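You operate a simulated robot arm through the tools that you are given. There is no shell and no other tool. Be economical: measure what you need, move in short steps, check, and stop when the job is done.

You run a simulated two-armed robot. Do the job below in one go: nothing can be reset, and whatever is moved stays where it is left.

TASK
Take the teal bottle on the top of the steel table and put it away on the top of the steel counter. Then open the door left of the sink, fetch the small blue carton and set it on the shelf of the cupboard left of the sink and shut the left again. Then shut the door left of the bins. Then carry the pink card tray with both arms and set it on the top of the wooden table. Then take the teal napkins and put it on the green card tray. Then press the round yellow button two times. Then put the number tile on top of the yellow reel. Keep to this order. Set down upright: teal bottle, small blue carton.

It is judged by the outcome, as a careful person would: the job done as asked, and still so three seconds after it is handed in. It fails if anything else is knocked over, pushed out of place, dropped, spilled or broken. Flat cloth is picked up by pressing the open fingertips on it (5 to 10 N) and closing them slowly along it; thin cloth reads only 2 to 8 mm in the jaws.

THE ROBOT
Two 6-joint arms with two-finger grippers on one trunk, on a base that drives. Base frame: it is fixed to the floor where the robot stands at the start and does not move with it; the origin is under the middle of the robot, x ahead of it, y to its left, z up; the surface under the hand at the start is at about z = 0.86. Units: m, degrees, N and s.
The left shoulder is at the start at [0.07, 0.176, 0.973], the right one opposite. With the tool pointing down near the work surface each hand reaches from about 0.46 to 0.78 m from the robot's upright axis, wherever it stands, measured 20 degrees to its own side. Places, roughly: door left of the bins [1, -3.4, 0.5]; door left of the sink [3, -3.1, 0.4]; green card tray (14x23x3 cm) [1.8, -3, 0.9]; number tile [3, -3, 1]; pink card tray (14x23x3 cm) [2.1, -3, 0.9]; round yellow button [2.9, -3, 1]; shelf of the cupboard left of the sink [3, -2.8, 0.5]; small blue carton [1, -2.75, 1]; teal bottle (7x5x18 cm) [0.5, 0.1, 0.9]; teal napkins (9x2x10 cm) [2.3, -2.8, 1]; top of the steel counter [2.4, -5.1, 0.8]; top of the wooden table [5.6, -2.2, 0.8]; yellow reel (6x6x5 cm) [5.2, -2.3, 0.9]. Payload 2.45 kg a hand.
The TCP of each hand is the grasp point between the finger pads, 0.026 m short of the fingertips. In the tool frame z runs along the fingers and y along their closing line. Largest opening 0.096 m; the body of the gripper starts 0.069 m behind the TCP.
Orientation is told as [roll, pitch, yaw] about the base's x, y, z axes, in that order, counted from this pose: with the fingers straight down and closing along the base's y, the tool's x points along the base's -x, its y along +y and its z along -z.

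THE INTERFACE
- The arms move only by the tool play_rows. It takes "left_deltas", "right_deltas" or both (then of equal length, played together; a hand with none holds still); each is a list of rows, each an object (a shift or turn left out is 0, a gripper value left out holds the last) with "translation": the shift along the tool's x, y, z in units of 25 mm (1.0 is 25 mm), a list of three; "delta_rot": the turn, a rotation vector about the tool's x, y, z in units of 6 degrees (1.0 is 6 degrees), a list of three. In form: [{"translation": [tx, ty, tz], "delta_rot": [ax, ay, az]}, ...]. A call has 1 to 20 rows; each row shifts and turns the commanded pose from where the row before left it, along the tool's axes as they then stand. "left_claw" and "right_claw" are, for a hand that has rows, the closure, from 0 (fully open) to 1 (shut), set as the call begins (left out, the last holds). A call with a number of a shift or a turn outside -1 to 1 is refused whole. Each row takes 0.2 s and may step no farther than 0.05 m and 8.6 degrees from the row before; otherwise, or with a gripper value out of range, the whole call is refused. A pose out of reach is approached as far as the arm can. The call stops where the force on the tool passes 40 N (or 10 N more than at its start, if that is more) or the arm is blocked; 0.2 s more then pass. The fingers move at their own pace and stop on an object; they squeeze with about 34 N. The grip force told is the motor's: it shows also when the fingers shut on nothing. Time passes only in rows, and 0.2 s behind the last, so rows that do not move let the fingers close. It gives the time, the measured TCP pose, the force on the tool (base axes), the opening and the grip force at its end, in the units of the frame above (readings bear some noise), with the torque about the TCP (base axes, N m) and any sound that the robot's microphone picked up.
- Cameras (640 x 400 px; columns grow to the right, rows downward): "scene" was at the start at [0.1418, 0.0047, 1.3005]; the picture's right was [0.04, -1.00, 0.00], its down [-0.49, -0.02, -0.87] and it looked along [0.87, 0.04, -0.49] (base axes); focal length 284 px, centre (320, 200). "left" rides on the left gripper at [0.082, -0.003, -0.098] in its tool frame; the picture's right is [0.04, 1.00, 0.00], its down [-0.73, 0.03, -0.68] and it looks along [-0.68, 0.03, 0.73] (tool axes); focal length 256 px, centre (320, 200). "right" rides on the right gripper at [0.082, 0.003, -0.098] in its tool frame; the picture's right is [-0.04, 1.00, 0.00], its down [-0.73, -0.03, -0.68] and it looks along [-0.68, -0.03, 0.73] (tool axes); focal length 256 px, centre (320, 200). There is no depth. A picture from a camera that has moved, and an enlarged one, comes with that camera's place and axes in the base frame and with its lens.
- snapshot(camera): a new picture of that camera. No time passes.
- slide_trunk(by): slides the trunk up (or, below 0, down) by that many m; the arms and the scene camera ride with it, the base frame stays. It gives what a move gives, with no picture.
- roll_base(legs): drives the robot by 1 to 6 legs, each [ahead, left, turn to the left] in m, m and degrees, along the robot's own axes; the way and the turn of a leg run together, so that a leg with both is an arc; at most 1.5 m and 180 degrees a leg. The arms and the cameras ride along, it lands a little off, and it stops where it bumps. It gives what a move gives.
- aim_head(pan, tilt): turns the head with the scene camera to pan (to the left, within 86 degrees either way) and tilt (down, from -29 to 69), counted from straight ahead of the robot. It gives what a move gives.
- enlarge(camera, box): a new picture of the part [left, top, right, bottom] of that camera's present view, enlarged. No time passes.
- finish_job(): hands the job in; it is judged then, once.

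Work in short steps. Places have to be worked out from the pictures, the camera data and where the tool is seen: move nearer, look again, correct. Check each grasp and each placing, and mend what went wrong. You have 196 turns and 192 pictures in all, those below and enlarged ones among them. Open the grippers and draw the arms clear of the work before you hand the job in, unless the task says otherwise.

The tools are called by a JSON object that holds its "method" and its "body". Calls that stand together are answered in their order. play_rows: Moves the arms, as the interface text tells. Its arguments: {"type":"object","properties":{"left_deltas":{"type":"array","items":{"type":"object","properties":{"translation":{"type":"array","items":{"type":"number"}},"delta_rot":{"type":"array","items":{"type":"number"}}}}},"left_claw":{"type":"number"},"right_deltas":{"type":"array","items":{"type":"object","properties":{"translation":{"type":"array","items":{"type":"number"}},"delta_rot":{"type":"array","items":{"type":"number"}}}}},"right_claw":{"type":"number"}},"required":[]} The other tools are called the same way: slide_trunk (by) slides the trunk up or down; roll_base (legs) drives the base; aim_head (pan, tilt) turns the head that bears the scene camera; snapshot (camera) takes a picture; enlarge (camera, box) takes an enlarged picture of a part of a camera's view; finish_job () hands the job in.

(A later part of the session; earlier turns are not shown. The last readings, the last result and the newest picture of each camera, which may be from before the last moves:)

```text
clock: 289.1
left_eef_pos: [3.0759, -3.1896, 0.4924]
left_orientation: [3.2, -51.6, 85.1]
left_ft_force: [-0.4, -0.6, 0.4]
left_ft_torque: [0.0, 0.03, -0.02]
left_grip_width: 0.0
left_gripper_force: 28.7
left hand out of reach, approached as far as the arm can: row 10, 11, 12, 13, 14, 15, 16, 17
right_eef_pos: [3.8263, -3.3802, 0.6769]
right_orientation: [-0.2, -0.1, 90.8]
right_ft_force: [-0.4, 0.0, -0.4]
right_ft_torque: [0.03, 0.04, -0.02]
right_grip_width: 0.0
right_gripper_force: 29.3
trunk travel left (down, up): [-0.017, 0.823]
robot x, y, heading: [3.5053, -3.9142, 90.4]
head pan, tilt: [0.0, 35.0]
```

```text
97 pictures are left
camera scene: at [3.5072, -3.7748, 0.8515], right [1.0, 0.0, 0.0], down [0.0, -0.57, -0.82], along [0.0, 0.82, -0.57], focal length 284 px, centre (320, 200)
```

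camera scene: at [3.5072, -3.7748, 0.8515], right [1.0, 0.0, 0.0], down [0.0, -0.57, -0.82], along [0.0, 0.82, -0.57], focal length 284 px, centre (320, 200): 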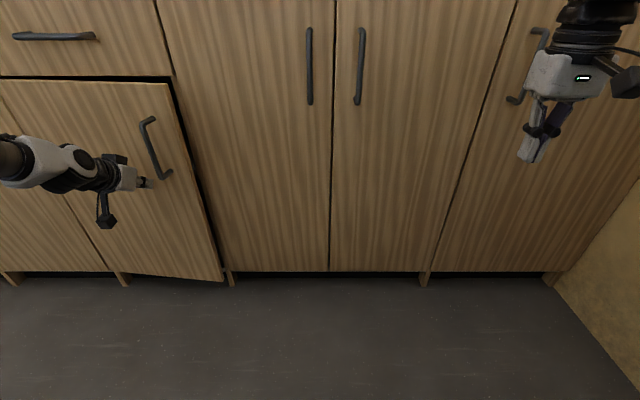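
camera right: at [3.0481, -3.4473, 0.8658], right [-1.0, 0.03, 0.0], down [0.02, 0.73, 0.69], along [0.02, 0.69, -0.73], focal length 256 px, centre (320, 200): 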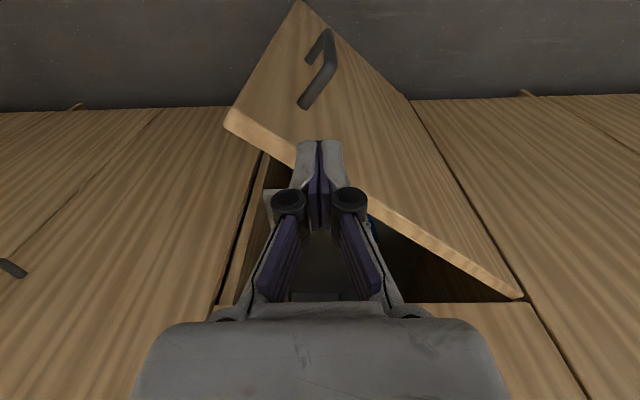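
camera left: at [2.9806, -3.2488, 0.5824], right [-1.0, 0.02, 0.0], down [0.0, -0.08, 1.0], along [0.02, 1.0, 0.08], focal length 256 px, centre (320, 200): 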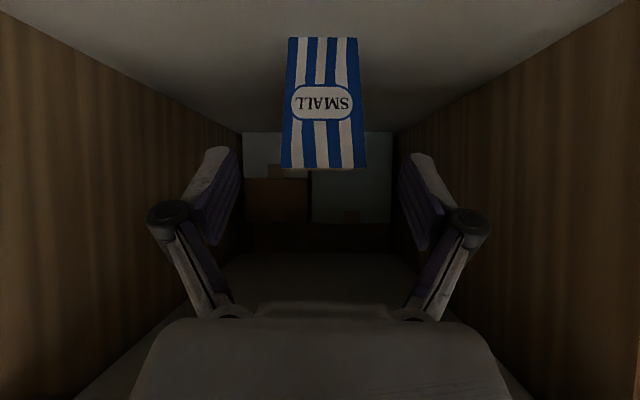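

The door is ajar by only a few degrees, so I'll nudge the base forward 5 cm to close it.

{"method": "roll_base", "body": {"legs": [[0.05, 0, 0]]}}

{"method": "snapshot", "body": {"camera": "scene"}}

```text
clock: 290.0
left_eef_pos: [3.0763, -3.1574, 0.4916]
left_orientation: [2.8, -51.2, 85.2]
left_ft_force: [2.3, -5.2, 2.2]
left_ft_torque: [0.08, 0.05, 0.0]
left_grip_width: 0.0001
left_gripper_force: 28.4
right_eef_pos: [3.8254, -3.3423, 0.6765]
right_orientation: [-0.1, -0.1, 90.8]
right_ft_force: [0.1, 0.0, -0.6]
right_ft_torque: [0.01, 0.01, 0.0]
right_grip_width: 0.0
right_gripper_force: 28.8
trunk travel left (down, up): [-0.017, 0.823]
robot x, y, heading: [3.5084, -3.8776, 90.4]
head pan, tilt: [0.0, 35.0]
stopped in leg 1: the force on the tool passed its limit at 134 N (the readings are from after the stop); the commanded pose is now the measured one
```

```text
96 pictures are left
camera scene: at [3.507, -3.7378, 0.8516], right [1.0, 0.0, 0.0], down [0.0, -0.57, -0.82], along [0.0, 0.82, -0.57], focal length 284 px, centre (320, 200)
```

scene: 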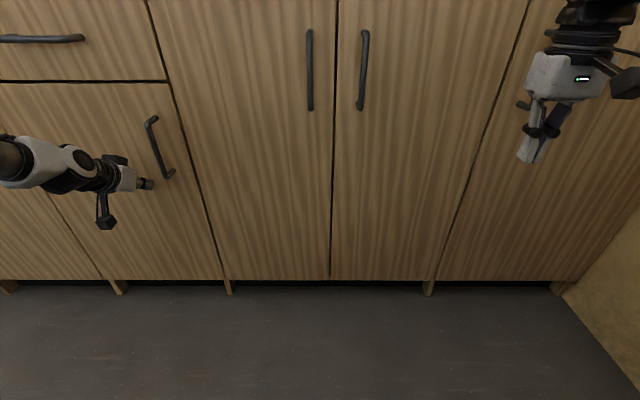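

The sink cupboard door is shut. Next is the door left of the bins: back off, retract the left hand and travel west.

{"method": "roll_base", "body": {"legs": [[-0.27, 0, -0.4]]}}

{"method": "play_rows", "body": {"left_deltas": [{"translation": [0.62, 0, -0.78]}, {"translation": [0.62, 0, -0.78]}, {"translation": [0.62, 0, -0.78]}, {"translation": [0.62, 0, -0.78]}, {"translation": [0.62, 0, -0.78]}, {"translation": [0.62, 0, -0.78]}, {}]}}

{"method": "roll_base", "body": {"legs": [[0, 1.4, 0], [0, 0.62, 0]]}}

{"method": "snapshot", "body": {"camera": "scene"}}

```text
clock: 291.9
left_eef_pos: [3.0818, -3.4153, 0.4901]
left_orientation: [2.8, -51.2, 84.8]
left_ft_force: [1.2, -0.1, -0.3]
left_ft_torque: [-0.01, 0.01, 0.02]
left_grip_width: 0.0
left_gripper_force: 28.3
right_eef_pos: [3.8283, -3.607, 0.6766]
right_orientation: [-0.2, 0.0, 90.5]
right_ft_force: [-0.6, 1.2, 0.2]
right_ft_torque: [-0.01, -0.01, 0.01]
right_grip_width: 0.0
right_gripper_force: 28.1
trunk travel left (down, up): [-0.017, 0.823]
robot x, y, heading: [3.5088, -4.1402, 89.8]
head pan, tilt: [0.0, 35.0]
```

```text
clock: 293.5
left_eef_pos: [3.0719, -3.5465, 0.489]
left_orientation: [2.8, -51.2, 84.8]
left_ft_force: [-1.0, -0.5, 0.3]
left_ft_torque: [-0.01, -0.03, -0.03]
left_grip_width: 0.0001
left_gripper_force: 28.4
left hand out of reach, approached as far as the arm can: row 1, 2
right_eef_pos: [3.8289, -3.6088, 0.6775]
right_orientation: [-0.2, 0.0, 90.5]
right_ft_force: [-0.1, 0.3, -0.1]
right_ft_torque: [-0.01, -0.03, 0.01]
right_grip_width: 0.0
right_gripper_force: 27.9
trunk travel left (down, up): [-0.017, 0.823]
robot x, y, heading: [3.5051, -4.1368, 89.7]
head pan, tilt: [0.0, 35.0]
```

```text
clock: 303.5
left_eef_pos: [1.0324, -3.6161, 0.4888]
left_orientation: [2.8, -51.2, 87.5]
left_ft_force: [-0.3, 0.0, 0.6]
left_ft_torque: [-0.02, 0.01, -0.03]
left_grip_width: 0.0001
left_gripper_force: 28.7
right_eef_pos: [1.7927, -3.6452, 0.6771]
right_orientation: [-0.3, 0.0, 93.0]
right_ft_force: [-0.6, -0.4, 0.0]
right_ft_torque: [0.0, -0.02, 0.02]
right_grip_width: 0.0
right_gripper_force: 28.5
trunk travel left (down, up): [-0.017, 0.823]
robot x, y, heading: [1.4942, -4.1887, 92.1]
head pan, tilt: [0.0, 35.0]
```

```text
95 pictures are left
camera scene: at [1.4898, -4.0512, 0.8516], right [1.0, 0.04, 0.0], down [0.02, -0.57, -0.82], along [-0.03, 0.82, -0.57], focal length 284 px, centre (320, 200)
```

scene: 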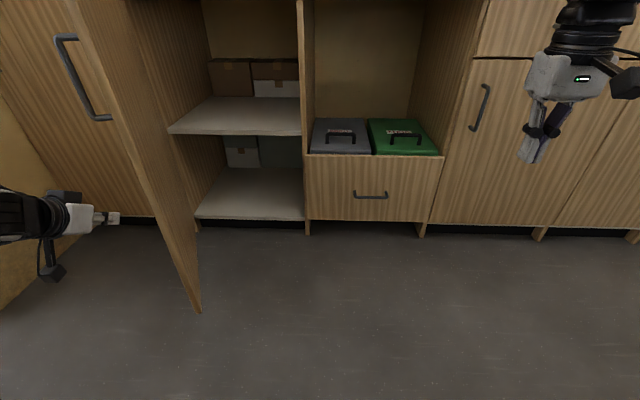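

The bin-side door is about 70° open with its tip near (1.10, -3.56), and the left hand is just outside it. I'll position the hand left of the door's outer face.

{"method": "roll_base", "body": {"legs": [[0, 0.1, -2], [0.14, 0, 0]]}}

{"method": "snapshot", "body": {"camera": "scene"}}

```text
clock: 305.6
left_eef_pos: [0.9544, -3.4592, 0.4886]
left_orientation: [2.8, -51.2, 85.2]
left_ft_force: [-0.5, 0.8, -0.1]
left_ft_torque: [-0.01, 0.0, 0.02]
left_grip_width: 0.0
left_gripper_force: 28.5
right_eef_pos: [1.7113, -3.5173, 0.6775]
right_orientation: [-0.2, 0.0, 90.8]
right_ft_force: [0.5, 0.3, 0.2]
right_ft_torque: [-0.01, -0.01, -0.03]
right_grip_width: 0.0001
right_gripper_force: 28.5
trunk travel left (down, up): [-0.017, 0.823]
robot x, y, heading: [1.3921, -4.0489, 90.2]
head pan, tilt: [0.0, 35.0]
```

```text
94 pictures are left
camera scene: at [1.3933, -3.911, 0.8515], right [1.0, 0.0, 0.0], down [0.0, -0.57, -0.82], along [0.0, 0.82, -0.57], focal length 284 px, centre (320, 200)
```

scene: 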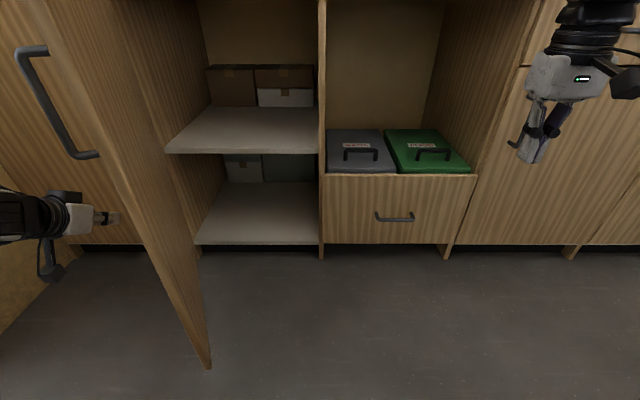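

Push right with the left hand, slowly.

{"method": "play_rows", "body": {"left_deltas": [{"translation": [0, -0.5, 0]}, {"translation": [0, -0.4, 0]}, {"translation": [0, -0.4, 0]}, {"translation": [0, -0.4, 0]}, {"translation": [0, -0.4, 0]}, {"translation": [0, -0.4, 0]}, {"translation": [0, -0.4, 0]}, {"translation": [0, -0.4, 0]}, {"translation": [0, -0.4, 0]}, {"translation": [0, -0.4, 0]}, {"translation": [0, -0.4, 0]}, {"translation": [0, -0.4, 0]}, {"translation": [0, -0.4, 0]}, {"translation": [0, -0.4, 0]}, {"translation": [0, -0.4, 0]}, {"translation": [0, -0.4, 0]}]}}

{"method": "snapshot", "body": {"camera": "scene"}}

```text
clock: 309.0
left_eef_pos: [1.088, -3.4759, 0.5064]
left_orientation: [2.9, -51.0, 85.2]
left_ft_force: [-0.3, -1.0, 0.3]
left_ft_torque: [0.02, 0.0, 0.02]
left_grip_width: 0.0
left_gripper_force: 28.1
left hand out of reach, approached as far as the arm can: row 12, 13, 14, 15, 16
right_eef_pos: [1.7115, -3.5175, 0.6765]
right_orientation: [-0.2, 0.0, 90.9]
right_ft_force: [-0.2, -0.3, 0.0]
right_ft_torque: [0.0, 0.01, -0.03]
right_grip_width: 0.0
right_gripper_force: 27.8
trunk travel left (down, up): [-0.017, 0.823]
robot x, y, heading: [1.3903, -4.0462, 90.2]
head pan, tilt: [0.0, 35.0]
```

```text
93 pictures are left
camera scene: at [1.3934, -3.9111, 0.8516], right [1.0, 0.0, 0.0], down [0.0, -0.57, -0.82], along [0.0, 0.82, -0.57], focal length 284 px, centre (320, 200)
```

scene: 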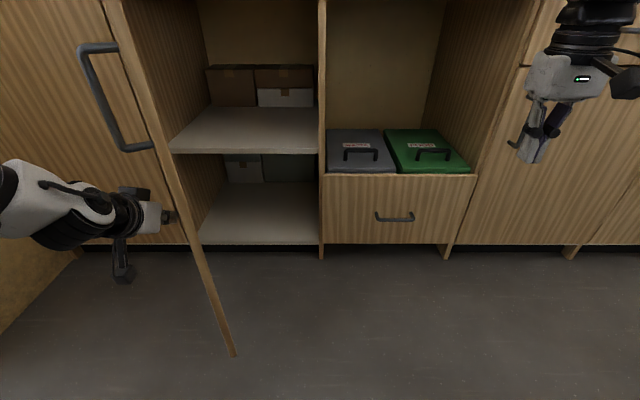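

The door follows. I'll continue by pushing forward and right.

{"method": "play_rows", "body": {"left_deltas": [{"translation": [-0.25, -0.25, 0.31]}, {"translation": [-0.25, -0.25, 0.31]}, {"translation": [-0.25, -0.25, 0.31]}, {"translation": [-0.25, -0.25, 0.31]}, {"translation": [-0.25, -0.25, 0.31]}, {"translation": [-0.25, -0.25, 0.31]}, {"translation": [-0.25, -0.25, 0.31]}, {"translation": [-0.25, -0.25, 0.31]}, {"translation": [-0.25, -0.2, 0.31]}, {"translation": [-0.25, -0.2, 0.31]}, {"translation": [-0.25, -0.2, 0.31]}, {"translation": [-0.25, -0.2, 0.31]}, {"translation": [-0.25, -0.2, 0.31]}, {"translation": [-0.25, -0.2, 0.31]}, {"translation": [-0.25, -0.2, 0.31]}, {"translation": [-0.25, -0.2, 0.31]}]}}

{"method": "snapshot", "body": {"camera": "scene"}}

```text
clock: 312.4
left_eef_pos: [1.1177, -3.3578, 0.529]
left_orientation: [3.7, -49.0, 85.4]
left_ft_force: [0.6, 0.0, -0.1]
left_ft_torque: [0.01, 0.05, 0.02]
left_grip_width: 0.0003
left_gripper_force: 28.5
left hand out of reach, approached as far as the arm can: row 1, 2, 3, 4, 5, 6, 7, 8, 9, 11, 12, 13, 14, 15, 16
right_eef_pos: [1.7119, -3.5163, 0.6774]
right_orientation: [-0.2, 0.0, 90.8]
right_ft_force: [-0.6, -0.4, 0.1]
right_ft_torque: [0.02, -0.01, 0.01]
right_grip_width: 0.0001
right_gripper_force: 28.5
trunk travel left (down, up): [-0.017, 0.823]
robot x, y, heading: [1.3897, -4.0492, 90.0]
head pan, tilt: [0.0, 35.0]
```

```text
92 pictures are left
camera scene: at [1.3934, -3.911, 0.8516], right [1.0, 0.0, 0.0], down [0.0, -0.57, -0.82], along [0.0, 0.82, -0.57], focal length 284 px, centre (320, 200)
```

scene: 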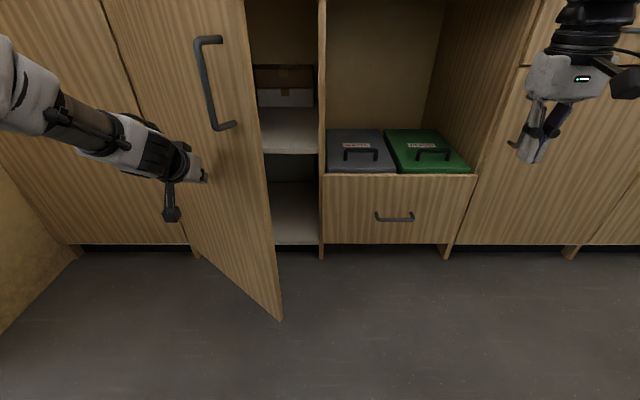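

The door is at about 40°. I'll shift the base right and forward (with the hand drawn back a bit first), then push again.

{"method": "play_rows", "body": {"left_deltas": [{"translation": [0.63, 0, -0.78]}, {"translation": [0.63, 0, -0.78]}, {"translation": [0.63, 0, -0.78]}, {"translation": [0.63, 0, -0.78]}, {"translation": [0.63, 0, -0.78]}, {}]}}

{"method": "roll_base", "body": {"legs": [[0.1, -0.11, 0]]}}

{"method": "play_rows", "body": {"left_deltas": [{"translation": [-0.25, 0, 0.31]}, {"translation": [-0.25, 0, 0.31]}, {"translation": [-0.25, 0, 0.31]}, {"translation": [-0.25, 0, 0.31]}, {"translation": [-0.25, 0, 0.31]}, {"translation": [-0.25, 0, 0.31]}, {"translation": [-0.25, 0, 0.31]}, {"translation": [-0.25, 0, 0.31]}, {"translation": [-0.25, 0, 0.31]}, {"translation": [-0.25, 0, 0.31]}, {"translation": [-0.25, 0, 0.31]}, {"translation": [-0.25, 0, 0.31]}, {"translation": [-0.25, 0, 0.31]}, {"translation": [-0.25, 0, 0.31]}, {"translation": [-0.25, 0, 0.31]}, {"translation": [-0.25, 0, 0.31]}, {"translation": [-0.25, 0, 0.31]}, {"translation": [-0.25, 0, 0.31]}, {"translation": [-0.25, 0, 0.31]}]}}

{"method": "snapshot", "body": {"camera": "scene"}}

```text
clock: 313.8
left_eef_pos: [1.1247, -3.4513, 0.5267]
left_orientation: [2.7, -51.2, 85.1]
left_ft_force: [0.3, 0.0, -0.2]
left_ft_torque: [-0.02, 0.0, 0.01]
left_grip_width: 0.0
left_gripper_force: 28.3
left hand out of reach, approached as far as the arm can: row 1, 2
right_eef_pos: [1.7114, -3.516, 0.6761]
right_orientation: [-0.2, -0.1, 90.9]
right_ft_force: [-0.3, 0.6, 0.1]
right_ft_torque: [0.01, 0.03, 0.01]
right_grip_width: 0.0001
right_gripper_force: 28.4
trunk travel left (down, up): [-0.017, 0.823]
robot x, y, heading: [1.3907, -4.0477, 90.2]
head pan, tilt: [0.0, 35.0]
```

```text
clock: 315.2
left_eef_pos: [1.2326, -3.3557, 0.5275]
left_orientation: [2.8, -51.2, 85.4]
left_ft_force: [-0.1, -0.1, -0.2]
left_ft_torque: [0.0, -0.01, 0.02]
left_grip_width: 0.0
left_gripper_force: 28.4
right_eef_pos: [1.8189, -3.4164, 0.6771]
right_orientation: [-0.2, 0.0, 90.9]
right_ft_force: [0.0, -0.5, 0.9]
right_ft_torque: [0.02, -0.02, -0.03]
right_grip_width: 0.0003
right_gripper_force: 28.8
trunk travel left (down, up): [-0.017, 0.823]
robot x, y, heading: [1.502, -3.9533, 90.3]
head pan, tilt: [0.0, 35.0]
```

```text
clock: 319.2
left_eef_pos: [1.2399, -3.2146, 0.5277]
left_orientation: [2.4, -51.3, 85.3]
left_ft_force: [-0.2, 0.2, -0.2]
left_ft_torque: [0.01, 0.0, -0.02]
left_grip_width: 0.0001
left_gripper_force: 28.3
left hand out of reach, approached as far as the arm can: row 13, 14, 15, 16, 17, 18, 19
right_eef_pos: [1.8184, -3.4177, 0.6769]
right_orientation: [-0.2, 0.0, 91.0]
right_ft_force: [-1.3, 0.9, 0.5]
right_ft_torque: [0.0, 0.01, -0.01]
right_grip_width: 0.0
right_gripper_force: 28.5
trunk travel left (down, up): [-0.017, 0.823]
robot x, y, heading: [1.5028, -3.9475, 90.4]
head pan, tilt: [0.0, 35.0]
```

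```text
91 pictures are left
camera scene: at [1.5022, -3.8131, 0.8516], right [1.0, 0.01, 0.0], down [0.0, -0.57, -0.82], along [-0.01, 0.82, -0.57], focal length 284 px, centre (320, 200)
```

scene: 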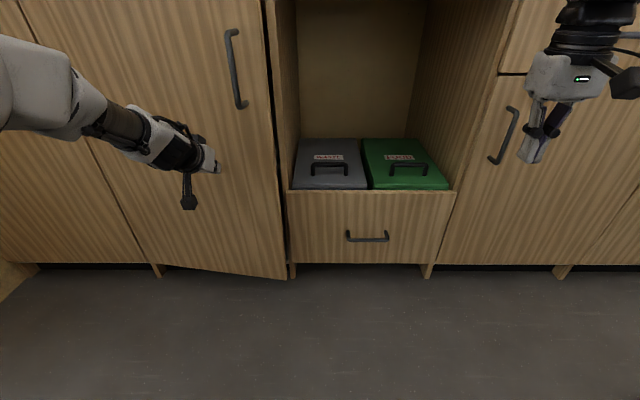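

Nearly shut. Nudge the base forward a few centimetres to close it fully.

{"method": "roll_base", "body": {"legs": [[0.08, 0, 0]]}}

{"method": "snapshot", "body": {"camera": "scene"}}

```text
clock: 320.2
left_eef_pos: [1.2375, -3.1596, 0.5255]
left_orientation: [2.2, -50.6, 85.5]
left_ft_force: [2.1, -13.9, 8.7]
left_ft_torque: [0.11, 0.03, -0.02]
left_grip_width: 0.0
left_gripper_force: 28.4
right_eef_pos: [1.8154, -3.3557, 0.6754]
right_orientation: [0.0, 0.0, 91.2]
right_ft_force: [-0.3, 0.7, -0.5]
right_ft_torque: [-0.01, -0.01, 0.0]
right_grip_width: 0.0
right_gripper_force: 28.7
trunk travel left (down, up): [-0.017, 0.823]
robot x, y, heading: [1.5016, -3.8854, 90.8]
head pan, tilt: [0.0, 35.0]
stopped in leg 1: the force on the tool passed its limit at 131 N (the readings are from after the stop); the commanded pose is now the measured one
```

```text
90 pictures are left
camera scene: at [1.5014, -3.7533, 0.8518], right [1.0, 0.01, 0.0], down [0.01, -0.57, -0.82], along [-0.01, 0.82, -0.57], focal length 284 px, centre (320, 200)
```

scene: 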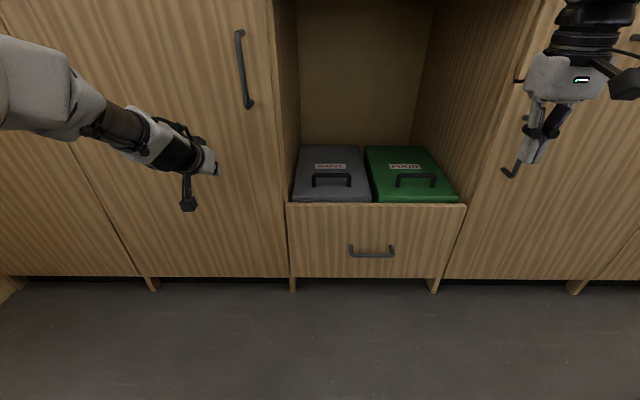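

The bin-side door is shut. Now for the pink tray: I'll back off, raise the trunk, level the left hand to point down and look at the tray.

{"method": "roll_base", "body": {"legs": [[-0.25, -0.3, -0.8]]}}

{"method": "slide_trunk", "body": {"by": 0.4}}

{"method": "play_rows", "body": {"left_deltas": [{"delta_rot": [0, 1, 0]}, {"delta_rot": [0, 1, 0]}, {"delta_rot": [0, 1, 0]}, {"delta_rot": [0, 1, 0]}, {"delta_rot": [0, 1, 0]}, {"delta_rot": [0, 1, 0]}, {"delta_rot": [0, 1, 0]}, {"delta_rot": [0, 1, 0]}, {"delta_rot": [0, 0.4, 0]}, {}], "left_claw": 0.5, "right_deltas": [{}, {}, {}, {}, {}, {}, {}, {}, {}, {}], "right_claw": 0.5}}

{"method": "roll_base", "body": {"legs": [[0, -0.3, 0]]}}

{"method": "snapshot", "body": {"camera": "scene"}}

```text
clock: 322.7
left_eef_pos: [1.5645, -3.3996, 0.5232]
left_orientation: [2.2, -50.5, 83.8]
left_ft_force: [0.9, 0.0, -0.8]
left_ft_torque: [0.03, 0.0, 0.02]
left_grip_width: 0.0001
left_gripper_force: 28.4
right_eef_pos: [2.1365, -3.6118, 0.6748]
right_orientation: [-0.1, 0.1, 89.5]
right_ft_force: [0.3, 0.2, 0.5]
right_ft_torque: [0.0, -0.01, 0.0]
right_grip_width: 0.0002
right_gripper_force: 28.7
trunk travel left (down, up): [-0.017, 0.823]
robot x, y, heading: [1.8054, -4.1395, 89.2]
head pan, tilt: [0.0, 35.0]
```

```text
clock: 326.5
left_eef_pos: [1.5646, -3.3989, 0.9241]
left_orientation: [2.1, -50.5, 83.8]
left_ft_force: [0.0, -0.2, -0.3]
left_ft_torque: [0.01, 0.02, -0.04]
left_grip_width: 0.0
left_gripper_force: 27.9
right_eef_pos: [2.1365, -3.6115, 1.0756]
right_orientation: [-0.3, 0.1, 89.6]
right_ft_force: [0.0, 0.7, -0.6]
right_ft_torque: [0.03, -0.02, 0.0]
right_grip_width: 0.0002
right_gripper_force: 29.0
trunk travel left (down, up): [-0.417, 0.423]
robot x, y, heading: [1.8057, -4.139, 89.2]
head pan, tilt: [0.0, 35.0]
```

```text
clock: 328.7
left_eef_pos: [1.6596, -3.4837, 0.8551]
left_orientation: [-2.2, -18.2, 83.5]
left_ft_force: [-0.2, -0.6, 0.2]
left_ft_torque: [-0.02, -0.02, 0.0]
left_grip_width: 0.048
left_gripper_force: 0.0
left hand out of reach, approached as far as the arm can: row 1, 2, 3, 4, 5, 6, 7, 8, 9
right_eef_pos: [2.1359, -3.6108, 1.074]
right_orientation: [-0.1, 0.2, 89.6]
right_ft_force: [-1.0, 0.2, 0.1]
right_ft_torque: [0.02, -0.05, 0.03]
right_grip_width: 0.0477
right_gripper_force: 0.0
trunk travel left (down, up): [-0.417, 0.423]
robot x, y, heading: [1.8067, -4.14, 88.9]
head pan, tilt: [0.0, 35.0]
```

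```text
clock: 330.8
left_eef_pos: [1.9549, -3.4869, 0.8555]
left_orientation: [-2.0, -18.2, 83.7]
left_ft_force: [-0.4, -0.2, -0.5]
left_ft_torque: [0.0, 0.04, 0.01]
left_grip_width: 0.0478
left_gripper_force: 0.0
right_eef_pos: [2.4323, -3.6168, 1.0755]
right_orientation: [-0.1, 0.0, 89.7]
right_ft_force: [-0.4, 0.4, 0.9]
right_ft_torque: [-0.01, 0.02, -0.01]
right_grip_width: 0.0481
right_gripper_force: 0.1
trunk travel left (down, up): [-0.417, 0.423]
robot x, y, heading: [2.1038, -4.1406, 89.6]
head pan, tilt: [0.0, 35.0]
```

```text
89 pictures are left
camera scene: at [2.107, -4.0052, 1.2516], right [1.0, -0.02, 0.0], down [-0.01, -0.57, -0.82], along [0.01, 0.82, -0.57], focal length 284 px, centre (320, 200)
```

scene: 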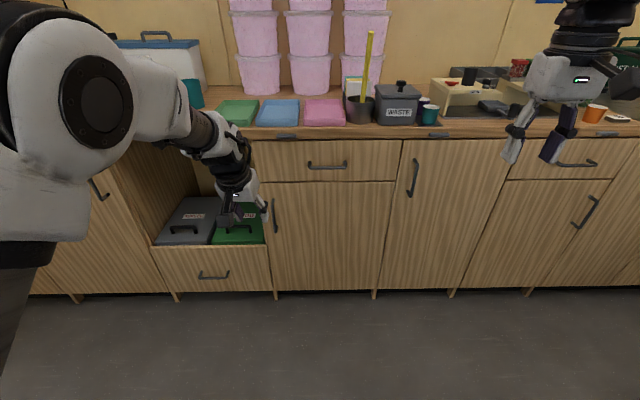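

The pink tray is straight ahead at about x≈2.13. I'll raise the trunk and move closer for an overhead look.

{"method": "slide_trunk", "body": {"by": 0.25}}

{"method": "roll_base", "body": {"legs": [[0.42, -0.02, 0.4]]}}

{"method": "aim_head", "body": {"pan": 0, "tilt": 45}}

{"method": "snapshot", "body": {"camera": "scene"}}

```text
clock: 333.3
left_eef_pos: [1.9541, -3.4879, 1.1063]
left_orientation: [-2.0, -18.2, 83.8]
left_ft_force: [0.7, 0.1, -0.4]
left_ft_torque: [-0.02, -0.01, 0.02]
left_grip_width: 0.048
left_gripper_force: 0.1
right_eef_pos: [2.4317, -3.6163, 1.3241]
right_orientation: [-0.2, 0.1, 89.7]
right_ft_force: [0.3, -0.2, 0.6]
right_ft_torque: [0.02, -0.02, -0.03]
right_grip_width: 0.0478
right_gripper_force: 0.0
trunk travel left (down, up): [-0.667, 0.173]
robot x, y, heading: [2.102, -4.1471, 89.2]
head pan, tilt: [0.0, 35.0]
```

```text
clock: 335.8
left_eef_pos: [1.9723, -3.0909, 1.1068]
left_orientation: [-2.1, -18.2, 84.3]
left_ft_force: [0.9, -1.1, -0.9]
left_ft_torque: [-0.01, 0.0, 0.03]
left_grip_width: 0.0478
left_gripper_force: 0.1
right_eef_pos: [2.4502, -3.2157, 1.3257]
right_orientation: [-0.2, 0.1, 90.2]
right_ft_force: [0.2, 0.0, -0.8]
right_ft_torque: [0.04, 0.01, -0.01]
right_grip_width: 0.0482
right_gripper_force: 0.0
trunk travel left (down, up): [-0.667, 0.173]
robot x, y, heading: [2.1267, -3.7455, 89.9]
head pan, tilt: [0.0, 35.0]
```

```text
clock: 336.5
left_eef_pos: [1.9717, -3.0894, 1.1054]
left_orientation: [-2.2, -18.2, 84.3]
left_ft_force: [-0.3, 0.0, 1.0]
left_ft_torque: [-0.04, 0.03, 0.02]
left_grip_width: 0.0481
left_gripper_force: 0.1
right_eef_pos: [2.4504, -3.2146, 1.3249]
right_orientation: [-0.2, 0.1, 90.3]
right_ft_force: [-0.1, 0.5, -0.3]
right_ft_torque: [-0.02, 0.02, -0.01]
right_grip_width: 0.0481
right_gripper_force: 0.0
trunk travel left (down, up): [-0.667, 0.173]
robot x, y, heading: [2.1279, -3.7457, 89.7]
head pan, tilt: [0.0, 45.0]
```

```text
88 pictures are left
camera scene: at [2.1288, -3.6129, 1.4867], right [1.0, -0.01, 0.0], down [0.0, -0.71, -0.71], along [0.0, 0.71, -0.71], focal length 284 px, centre (320, 200)
```

scene: 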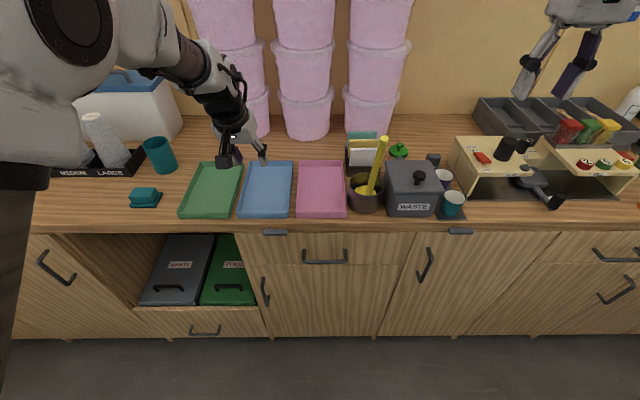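

The pink tray spans x≈2.06–2.20, y≈-3.11 to -2.86, rim z≈0.92. I'll grip its front wall with both hands side by side, so I'll turn both hands so they close along y with their cameras outward.

{"method": "play_rows", "body": {"left_deltas": [{"delta_rot": [0, 1, 0]}, {"delta_rot": [0, 1, 0]}, {"delta_rot": [0, 1, 0]}, {"delta_rot": [0, 0, 1]}, {"delta_rot": [0, 0, 1]}, {"delta_rot": [0, 0, 1]}, {"delta_rot": [0, 0, 1]}, {"delta_rot": [0, 0, 1]}, {"delta_rot": [0, 0, 1]}, {"delta_rot": [0, 0, 1]}, {"delta_rot": [0, 0, 1]}, {"delta_rot": [0, 0, 1]}, {"delta_rot": [0, 0, 1]}, {"delta_rot": [0, 0, 1]}, {"delta_rot": [0, 0, 1]}, {"delta_rot": [0, 0, 1]}, {"delta_rot": [0, 0, 1]}, {}], "right_deltas": [{"translation": [0, 0, 0.7]}, {"translation": [0, 0, 0.7]}, {"translation": [0, 0, 0.7], "delta_rot": [0, 0, -1]}, {"delta_rot": [0, 0, -1]}, {"delta_rot": [0, 0, -1]}, {"delta_rot": [0, 0, -1]}, {"delta_rot": [0, 0, -1]}, {"delta_rot": [0, 0, -1]}, {"delta_rot": [0, 0, -1]}, {"delta_rot": [0, 0, -1]}, {"delta_rot": [0, 0, -1]}, {"delta_rot": [0, 0, -1]}, {"delta_rot": [0, 0, -1]}, {"delta_rot": [0, 0, -1]}, {"delta_rot": [0, 0, -1]}, {"delta_rot": [0, 0, -1]}, {"delta_rot": [0, 0, -1]}, {}]}}

{"method": "snapshot", "body": {"camera": "scene"}}

```text
clock: 340.3
left_eef_pos: [2.0019, -3.1469, 1.0903]
left_orientation: [0.0, -1.9, -0.5]
left_ft_force: [1.0, 0.4, 0.8]
left_ft_torque: [0.0, 0.04, 0.02]
left_grip_width: 0.048
left_gripper_force: 0.0
left hand out of reach, approached as far as the arm can: row 1, 2, 3, 4
right_eef_pos: [2.4517, -3.215, 1.2734]
right_orientation: [0.1, 0.2, -179.6]
right_ft_force: [0.2, 0.0, 0.0]
right_ft_torque: [-0.01, -0.02, 0.0]
right_grip_width: 0.048
right_gripper_force: 0.0
trunk travel left (down, up): [-0.667, 0.173]
robot x, y, heading: [2.1251, -3.7443, 89.4]
head pan, tilt: [0.0, 45.0]
```

```text
87 pictures are left
camera scene: at [2.1288, -3.6136, 1.4867], right [1.0, -0.01, 0.0], down [0.0, -0.71, -0.71], along [0.0, 0.71, -0.71], focal length 284 px, centre (320, 200)
```

scene: 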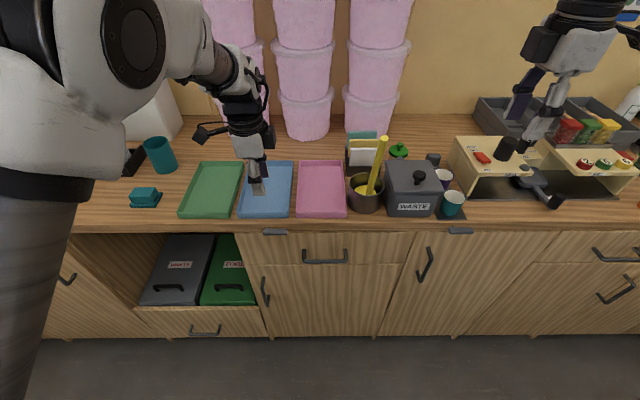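

Both hands are turned. I'll move them over the front wall at x≈2.08 and 2.18, staying above the tray.

{"method": "play_rows", "body": {"left_deltas": [{"translation": [-0.76, 0.42, 0.7]}, {"translation": [-0.76, 0.42, 0.7]}, {"translation": [-0.76, 0.42, 0.7]}, {"translation": [-0.76, 0.42, 0.7]}, {}, {}, {}, {}, {}, {}, {}, {}], "right_deltas": [{"translation": [-0.98, -0.4, 0.3]}, {"translation": [-0.98, -0.4, 0.3]}, {"translation": [-0.98, -0.4, 0.3]}, {"translation": [-0.98, -0.4, 0.3]}, {"translation": [-0.98, -0.4, 0.3]}, {"translation": [-0.98, -0.4, 0.3]}, {"translation": [-0.98, -0.4, 0.3]}, {"translation": [-0.98, -0.4, 0.3]}, {"translation": [-0.98, -0.4, 0.8]}, {"translation": [-0.98, -0.4, 1]}, {"translation": [-0.98, -0.4, 1]}, {}]}}

{"method": "snapshot", "body": {"camera": "scene"}}

{"method": "snapshot", "body": {"camera": "left"}}

{"method": "snapshot", "body": {"camera": "right"}}

```text
clock: 342.9
left_eef_pos: [2.0794, -3.1044, 1.0259]
left_orientation: [0.0, -2.0, -0.3]
left_ft_force: [0.3, -0.1, -0.1]
left_ft_torque: [-0.02, -0.01, 0.02]
left_grip_width: 0.048
left_gripper_force: 0.0
right_eef_pos: [2.1878, -3.1044, 1.1475]
right_orientation: [0.1, -0.8, 179.5]
right_ft_force: [-0.2, -0.3, 0.0]
right_ft_torque: [0.03, 0.0, -0.01]
right_grip_width: 0.0482
right_gripper_force: 0.0
trunk travel left (down, up): [-0.667, 0.173]
robot x, y, heading: [2.1246, -3.7461, 89.6]
head pan, tilt: [0.0, 45.0]
```

```text
86 pictures are left
camera scene: at [2.1288, -3.6141, 1.4868], right [1.0, -0.01, 0.0], down [0.0, -0.71, -0.71], along [0.0, 0.71, -0.71], focal length 284 px, centre (320, 200)
```

scene: 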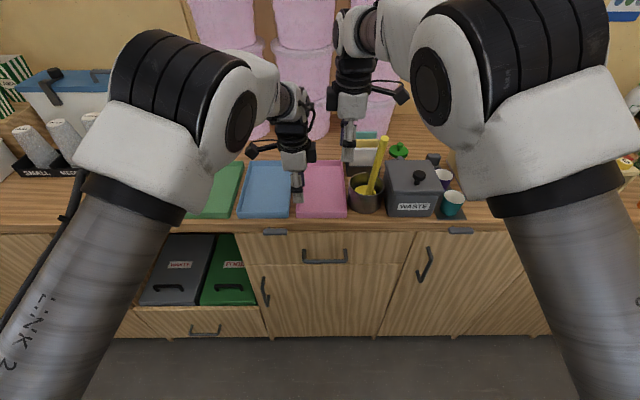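

```text
85 pictures are left
camera left: at [1.9958, -3.1068, 1.1208], right [-0.03, 1.0, 0.0], down [0.71, 0.03, 0.7], along [0.7, 0.02, -0.71], focal length 256 px, centre (320, 200)
```

left: 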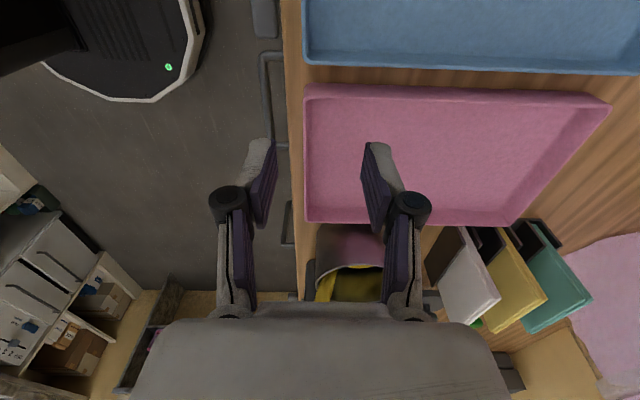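

```text
84 pictures are left
camera right: at [2.273, -3.1086, 1.244], right [-0.05, -1.0, 0.0], down [-0.72, 0.04, 0.69], along [-0.69, 0.03, -0.72], focal length 256 px, centre (320, 200)
```

right: 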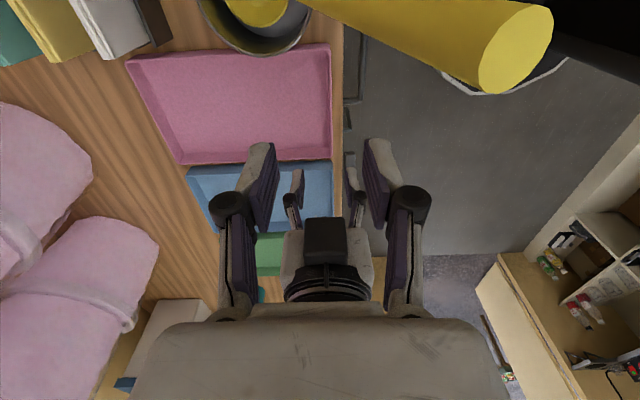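

The tray's front wall is at y≈-3.115, rim z≈0.935. The leaning yellow stick would hit the right wrist camera here, so I'll raise the right hand, grip and lift with the left first, then have the right hand join once clear of the stick.

{"method": "play_rows", "body": {"right_deltas": [{"translation": [0, 0, -1]}, {"translation": [0, 0, -1]}, {"translation": [0, 0, -1]}, {"translation": [0, 0, -1]}, {"translation": [0.5, 0, -1]}, {"translation": [1, 0.5, 0]}, {"translation": [1, 0.5, 0]}], "left_deltas": [{"translation": [-0.3, -0.4, 0]}, {"translation": [0, 0, 0.7]}, {"translation": [0, 0, 0.7]}, {"translation": [0, 0, 0.7]}, {"translation": [0, 0, 0.6]}, {"translation": [0, 0, 0.3]}, {}]}}

{"method": "snapshot", "body": {"camera": "left"}}

{"method": "snapshot", "body": {"camera": "scene"}}

```text
clock: 344.5
left_eef_pos: [2.0886, -3.1165, 0.9497]
left_orientation: [-0.1, -2.0, -0.1]
left_ft_force: [-0.3, 0.4, -0.7]
left_ft_torque: [0.0, 0.0, -0.03]
left_grip_width: 0.048
left_gripper_force: 0.0
right_eef_pos: [2.2467, -3.1322, 1.2681]
right_orientation: [0.0, 0.2, -179.6]
right_ft_force: [0.3, -0.6, -0.4]
right_ft_torque: [0.01, 0.0, 0.0]
right_grip_width: 0.0481
right_gripper_force: 0.0
trunk travel left (down, up): [-0.667, 0.173]
robot x, y, heading: [2.1277, -3.7478, 89.7]
head pan, tilt: [0.0, 45.0]
```

```text
83 pictures are left
camera left: at [2.0044, -3.1186, 1.0447], right [-0.04, 1.0, 0.0], down [0.71, 0.03, 0.7], along [0.7, 0.02, -0.71], focal length 256 px, centre (320, 200)
```

left: 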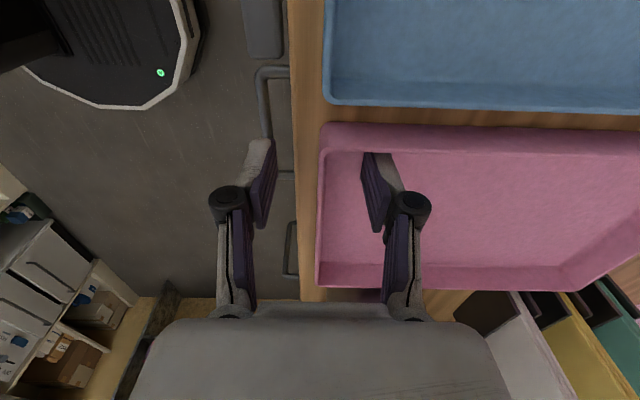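

```text
82 pictures are left
camera scene: at [2.1298, -3.6148, 1.4868], right [1.0, -0.01, 0.0], down [0.0, -0.71, -0.71], along [0.0, 0.71, -0.71], focal length 284 px, centre (320, 200)
```

scene: 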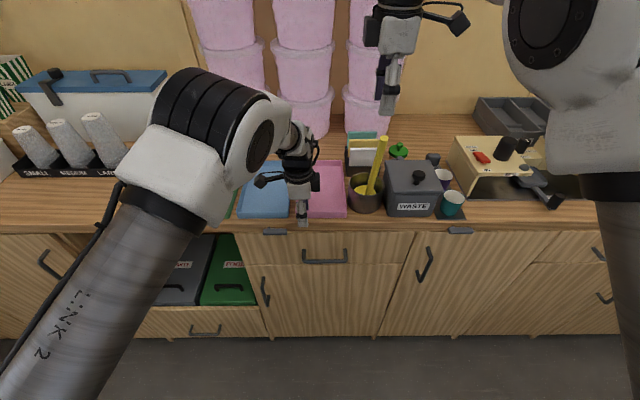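

The wall is centred between the fingers. I'll lower 12 mm more and close the left gripper.

{"method": "play_rows", "body": {"left_deltas": [{"translation": [0, 0, 0.25]}, {"translation": [0, 0, 0.25]}, {}]}}

{"method": "play_rows", "body": {"left_deltas": [{}, {}, {}, {}], "left_claw": 1}}

{"method": "snapshot", "body": {"camera": "left"}}

```text
clock: 345.3
left_eef_pos: [2.0904, -3.1158, 0.9354]
left_orientation: [-0.2, -1.7, -0.5]
left_ft_force: [0.6, 1.8, 4.9]
left_ft_torque: [0.13, 0.04, 0.0]
left_grip_width: 0.0585
left_gripper_force: 2.3
right_eef_pos: [2.2464, -3.1305, 1.2665]
right_orientation: [0.2, 0.2, -179.7]
right_ft_force: [0.2, -0.3, 0.5]
right_ft_torque: [0.0, 0.04, 0.01]
right_grip_width: 0.0477
right_gripper_force: 0.1
trunk travel left (down, up): [-0.667, 0.173]
robot x, y, heading: [2.1251, -3.7483, 89.7]
head pan, tilt: [0.0, 45.0]
```

```text
clock: 346.3
left_eef_pos: [2.09, -3.1184, 0.9344]
left_orientation: [-0.3, -1.9, -0.3]
left_ft_force: [5.0, -33.0, -19.8]
left_ft_torque: [-0.42, -0.34, 0.44]
left_grip_width: 0.0351
left_gripper_force: 14.3
right_eef_pos: [2.2462, -3.1338, 1.2683]
right_orientation: [0.0, 0.1, -179.7]
right_ft_force: [0.5, 0.3, -1.0]
right_ft_torque: [0.04, -0.01, 0.01]
right_grip_width: 0.0482
right_gripper_force: 0.0
trunk travel left (down, up): [-0.667, 0.173]
robot x, y, heading: [2.1313, -3.749, 89.9]
head pan, tilt: [0.0, 45.0]
```

```text
81 pictures are left
camera left: at [2.0067, -3.1201, 1.0312], right [-0.03, 1.0, -0.01], down [0.71, 0.03, 0.7], along [0.7, 0.02, -0.71], focal length 256 px, centre (320, 200)
```

left: 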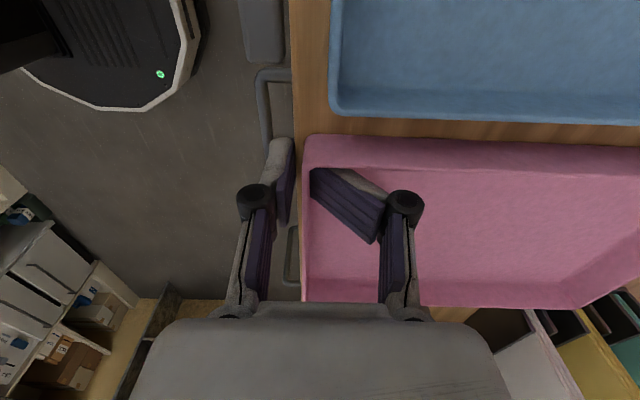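

The inner fingertip pressed on the tray floor and splayed. I'll open, rise 7 mm and close again.

{"method": "play_rows", "body": {"left_deltas": [{}, {}, {"translation": [0, 0, -0.3]}, {}], "left_claw": 0.4}}

{"method": "snapshot", "body": {"camera": "left"}}

```text
clock: 347.3
left_eef_pos: [2.0878, -3.1149, 0.9447]
left_orientation: [0.0, -2.1, -0.3]
left_ft_force: [0.3, -0.1, 1.5]
left_ft_torque: [0.04, 0.04, -0.03]
left_grip_width: 0.0588
left_gripper_force: 0.0
right_eef_pos: [2.2445, -3.1318, 1.2673]
right_orientation: [0.0, 0.2, -179.6]
right_ft_force: [0.7, -0.4, 0.2]
right_ft_torque: [-0.04, -0.01, -0.01]
right_grip_width: 0.048
right_gripper_force: 0.0
trunk travel left (down, up): [-0.667, 0.173]
robot x, y, heading: [2.1254, -3.7462, 89.7]
head pan, tilt: [0.0, 45.0]
```

```text
80 pictures are left
camera left: at [2.0051, -3.1165, 1.0407], right [-0.03, 1.0, 0.0], down [0.71, 0.02, 0.7], along [0.7, 0.02, -0.71], focal length 256 px, centre (320, 200)
```

left: 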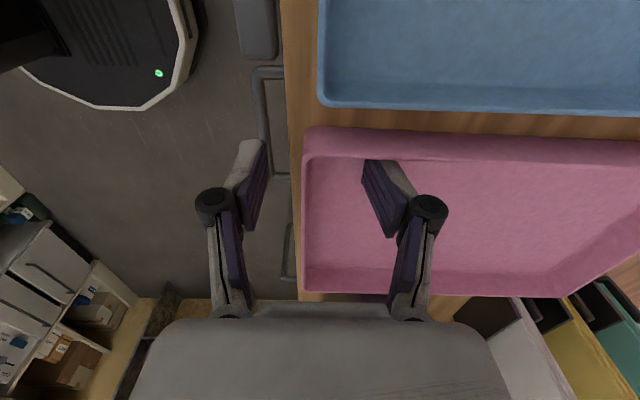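

I'll centre on the wall (8 mm toward me) and close.

{"method": "play_rows", "body": {"left_deltas": [{"translation": [0, -0.36, 0.08]}, {}]}}

{"method": "play_rows", "body": {"left_deltas": [{}, {}, {}, {}], "left_claw": 1}}

{"method": "snapshot", "body": {"camera": "left"}}

```text
clock: 347.9
left_eef_pos: [2.0863, -3.1206, 0.9418]
left_orientation: [0.1, -2.2, 0.0]
left_ft_force: [3.4, 4.4, 13.7]
left_ft_torque: [0.56, 0.08, -0.18]
left_grip_width: 0.0665
left_gripper_force: 5.2
right_eef_pos: [2.2461, -3.1318, 1.2664]
right_orientation: [0.1, 0.1, -179.7]
right_ft_force: [0.4, -0.1, -0.4]
right_ft_torque: [0.01, 0.03, 0.01]
right_grip_width: 0.0481
right_gripper_force: 0.1
trunk travel left (down, up): [-0.667, 0.173]
robot x, y, heading: [2.1252, -3.7455, 89.7]
head pan, tilt: [0.0, 45.0]
```

```text
clock: 348.9
left_eef_pos: [2.0851, -3.1227, 0.9469]
left_orientation: [0.1, -2.2, 0.0]
left_ft_force: [1.3, 0.1, 27.5]
left_ft_torque: [0.43, 0.07, -0.13]
left_grip_width: 0.0377
left_gripper_force: 13.9
right_eef_pos: [2.2466, -3.1353, 1.2694]
right_orientation: [-0.1, 0.1, -179.7]
right_ft_force: [0.4, -0.5, -0.3]
right_ft_torque: [0.0, 0.03, -0.02]
right_grip_width: 0.048
right_gripper_force: 0.1
trunk travel left (down, up): [-0.667, 0.173]
robot x, y, heading: [2.1293, -3.7452, 89.8]
head pan, tilt: [0.0, 45.0]
```

```text
79 pictures are left
camera left: at [2.0013, -3.1256, 1.0405], right [-0.04, 1.0, 0.0], down [0.71, 0.03, 0.71], along [0.71, 0.03, -0.71], focal length 256 px, centre (320, 200)
```

left: 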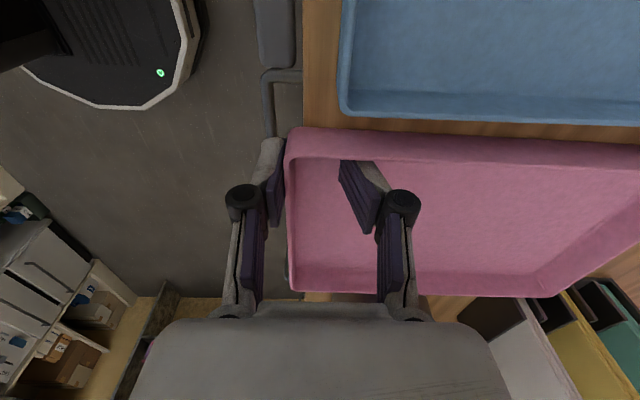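

The inner finger was catching the tray's left side wall. I'll open, rise, shift 35 mm toward the tray's middle and re-centre.

{"method": "play_rows", "body": {"left_deltas": [{}, {}, {"translation": [0, 0, -1]}, {"translation": [0, 0, -0.4]}, {"translation": [-0.7, -0.27, 0]}, {"translation": [-0.7, -0.27, 0]}, {}], "left_claw": 0.5}}

{"method": "snapshot", "body": {"camera": "left"}}

```text
clock: 350.5
left_eef_pos: [2.0799, -3.1166, 0.9766]
left_orientation: [-0.4, -2.7, 0.6]
left_ft_force: [0.5, -0.1, -0.4]
left_ft_torque: [0.0, 0.0, -0.01]
left_grip_width: 0.0478
left_gripper_force: 0.1
left hand out of reach, approached as far as the arm can: row 5, 6
right_eef_pos: [2.2461, -3.1305, 1.2666]
right_orientation: [0.1, 0.1, -179.7]
right_ft_force: [0.2, -0.4, 0.0]
right_ft_torque: [0.02, 0.01, -0.02]
right_grip_width: 0.0481
right_gripper_force: 0.0
trunk travel left (down, up): [-0.667, 0.173]
robot x, y, heading: [2.1283, -3.746, 89.9]
head pan, tilt: [0.0, 45.0]
```

```text
78 pictures are left
camera left: at [1.9971, -3.1198, 1.071], right [-0.05, 1.0, -0.01], down [0.7, 0.04, 0.71], along [0.71, 0.03, -0.7], focal length 256 px, centre (320, 200)
```

left: 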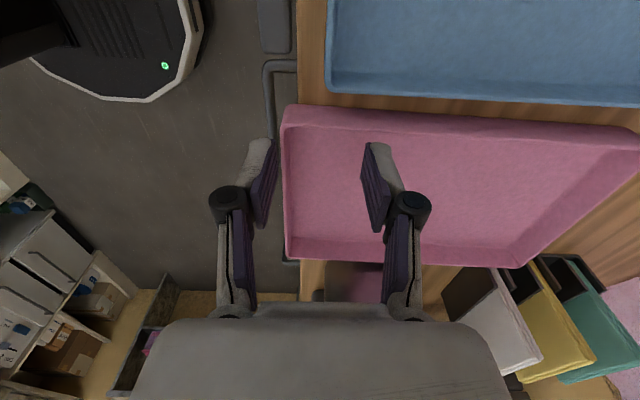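

The arm is at its inner limit. I'll shift the base right 12 cm and back 5 cm, then move the hand relative.

{"method": "roll_base", "body": {"legs": [[-0.05, -0.12, 0]]}}

{"method": "play_rows", "body": {"left_deltas": [{"translation": [0.85, 0.3, 0]}, {"translation": [0.85, 0.3, 0]}, {"translation": [0.85, 0.3, 0]}, {"translation": [0.85, 0.3, 0]}, {}]}}

{"method": "snapshot", "body": {"camera": "left"}}

```text
clock: 351.8
left_eef_pos: [2.1992, -3.1668, 0.978]
left_orientation: [-0.2, -2.7, 0.6]
left_ft_force: [-0.8, 0.3, -0.2]
left_ft_torque: [-0.04, -0.02, 0.02]
left_grip_width: 0.0478
left_gripper_force: 0.1
right_eef_pos: [2.3623, -3.1809, 1.2671]
right_orientation: [0.0, 0.2, -179.7]
right_ft_force: [0.8, -0.2, -1.5]
right_ft_torque: [0.0, -0.02, 0.0]
right_grip_width: 0.048
right_gripper_force: 0.0
trunk travel left (down, up): [-0.667, 0.173]
robot x, y, heading: [2.2473, -3.8007, 89.7]
head pan, tilt: [0.0, 45.0]
```

```text
clock: 353.0
left_eef_pos: [2.1329, -3.1664, 0.9749]
left_orientation: [-0.1, -3.1, 0.5]
left_ft_force: [0.0, -0.2, -0.1]
left_ft_torque: [0.01, 0.0, -0.01]
left_grip_width: 0.048
left_gripper_force: 0.0
left hand out of reach, approached as far as the arm can: row 3, 4
right_eef_pos: [2.3641, -3.1816, 1.2679]
right_orientation: [0.1, 0.1, -179.7]
right_ft_force: [0.0, 0.8, -0.3]
right_ft_torque: [0.01, 0.06, -0.01]
right_grip_width: 0.0481
right_gripper_force: 0.0
trunk travel left (down, up): [-0.667, 0.173]
robot x, y, heading: [2.2467, -3.7989, 89.3]
head pan, tilt: [0.0, 45.0]
```

```text
77 pictures are left
camera left: at [2.0474, -3.1694, 1.0682], right [-0.05, 1.0, 0.0], down [0.7, 0.04, 0.72], along [0.72, 0.03, -0.7], focal length 256 px, centre (320, 200)
```

left: 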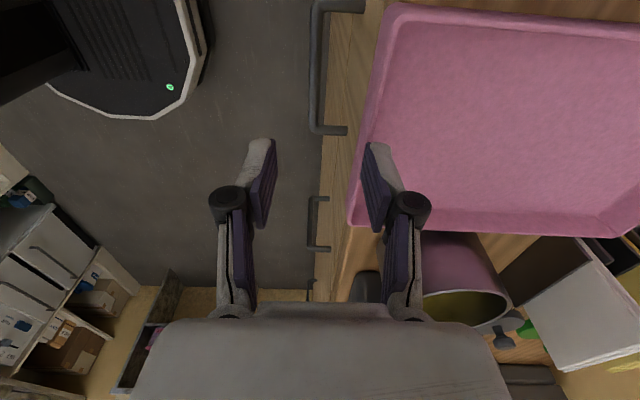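

The tray spans x 2.068–2.213 with its front wall at y≈-3.137. I'll move forward over the wall, then a bit left, and descend.

{"method": "play_rows", "body": {"left_deltas": [{"translation": [0, 0.65, 0]}, {"translation": [0, 0.65, 0]}, {"translation": [0.5, 0, 0]}, {"translation": [0.3, 0, 0]}, {"translation": [0, 0, 0.4]}, {"translation": [0, 0, 0.4]}, {"translation": [0, 0, 0.4]}, {}]}}

{"method": "snapshot", "body": {"camera": "left"}}

```text
clock: 354.8
left_eef_pos: [2.1321, -3.1694, 0.9464]
left_orientation: [0.0, -3.1, 0.6]
left_ft_force: [-0.8, 1.1, 0.8]
left_ft_torque: [-0.02, 0.01, -0.01]
left_grip_width: 0.0492
left_gripper_force: 0.0
left hand out of reach, approached as far as the arm can: row 1, 2, 3, 4
right_eef_pos: [2.3641, -3.1823, 1.2674]
right_orientation: [0.1, 0.1, -179.8]
right_ft_force: [-0.7, -0.2, 0.2]
right_ft_torque: [0.02, 0.0, -0.01]
right_grip_width: 0.0479
right_gripper_force: 0.1
trunk travel left (down, up): [-0.667, 0.173]
robot x, y, heading: [2.2453, -3.7965, 89.5]
head pan, tilt: [0.0, 45.0]
```

```text
76 pictures are left
camera left: at [2.0463, -3.1723, 1.0397], right [-0.05, 1.0, 0.0], down [0.7, 0.04, 0.72], along [0.72, 0.03, -0.7], focal length 256 px, centre (320, 200)
```

left: 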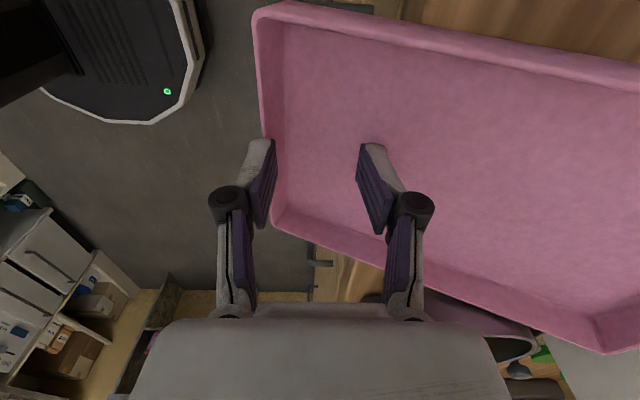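

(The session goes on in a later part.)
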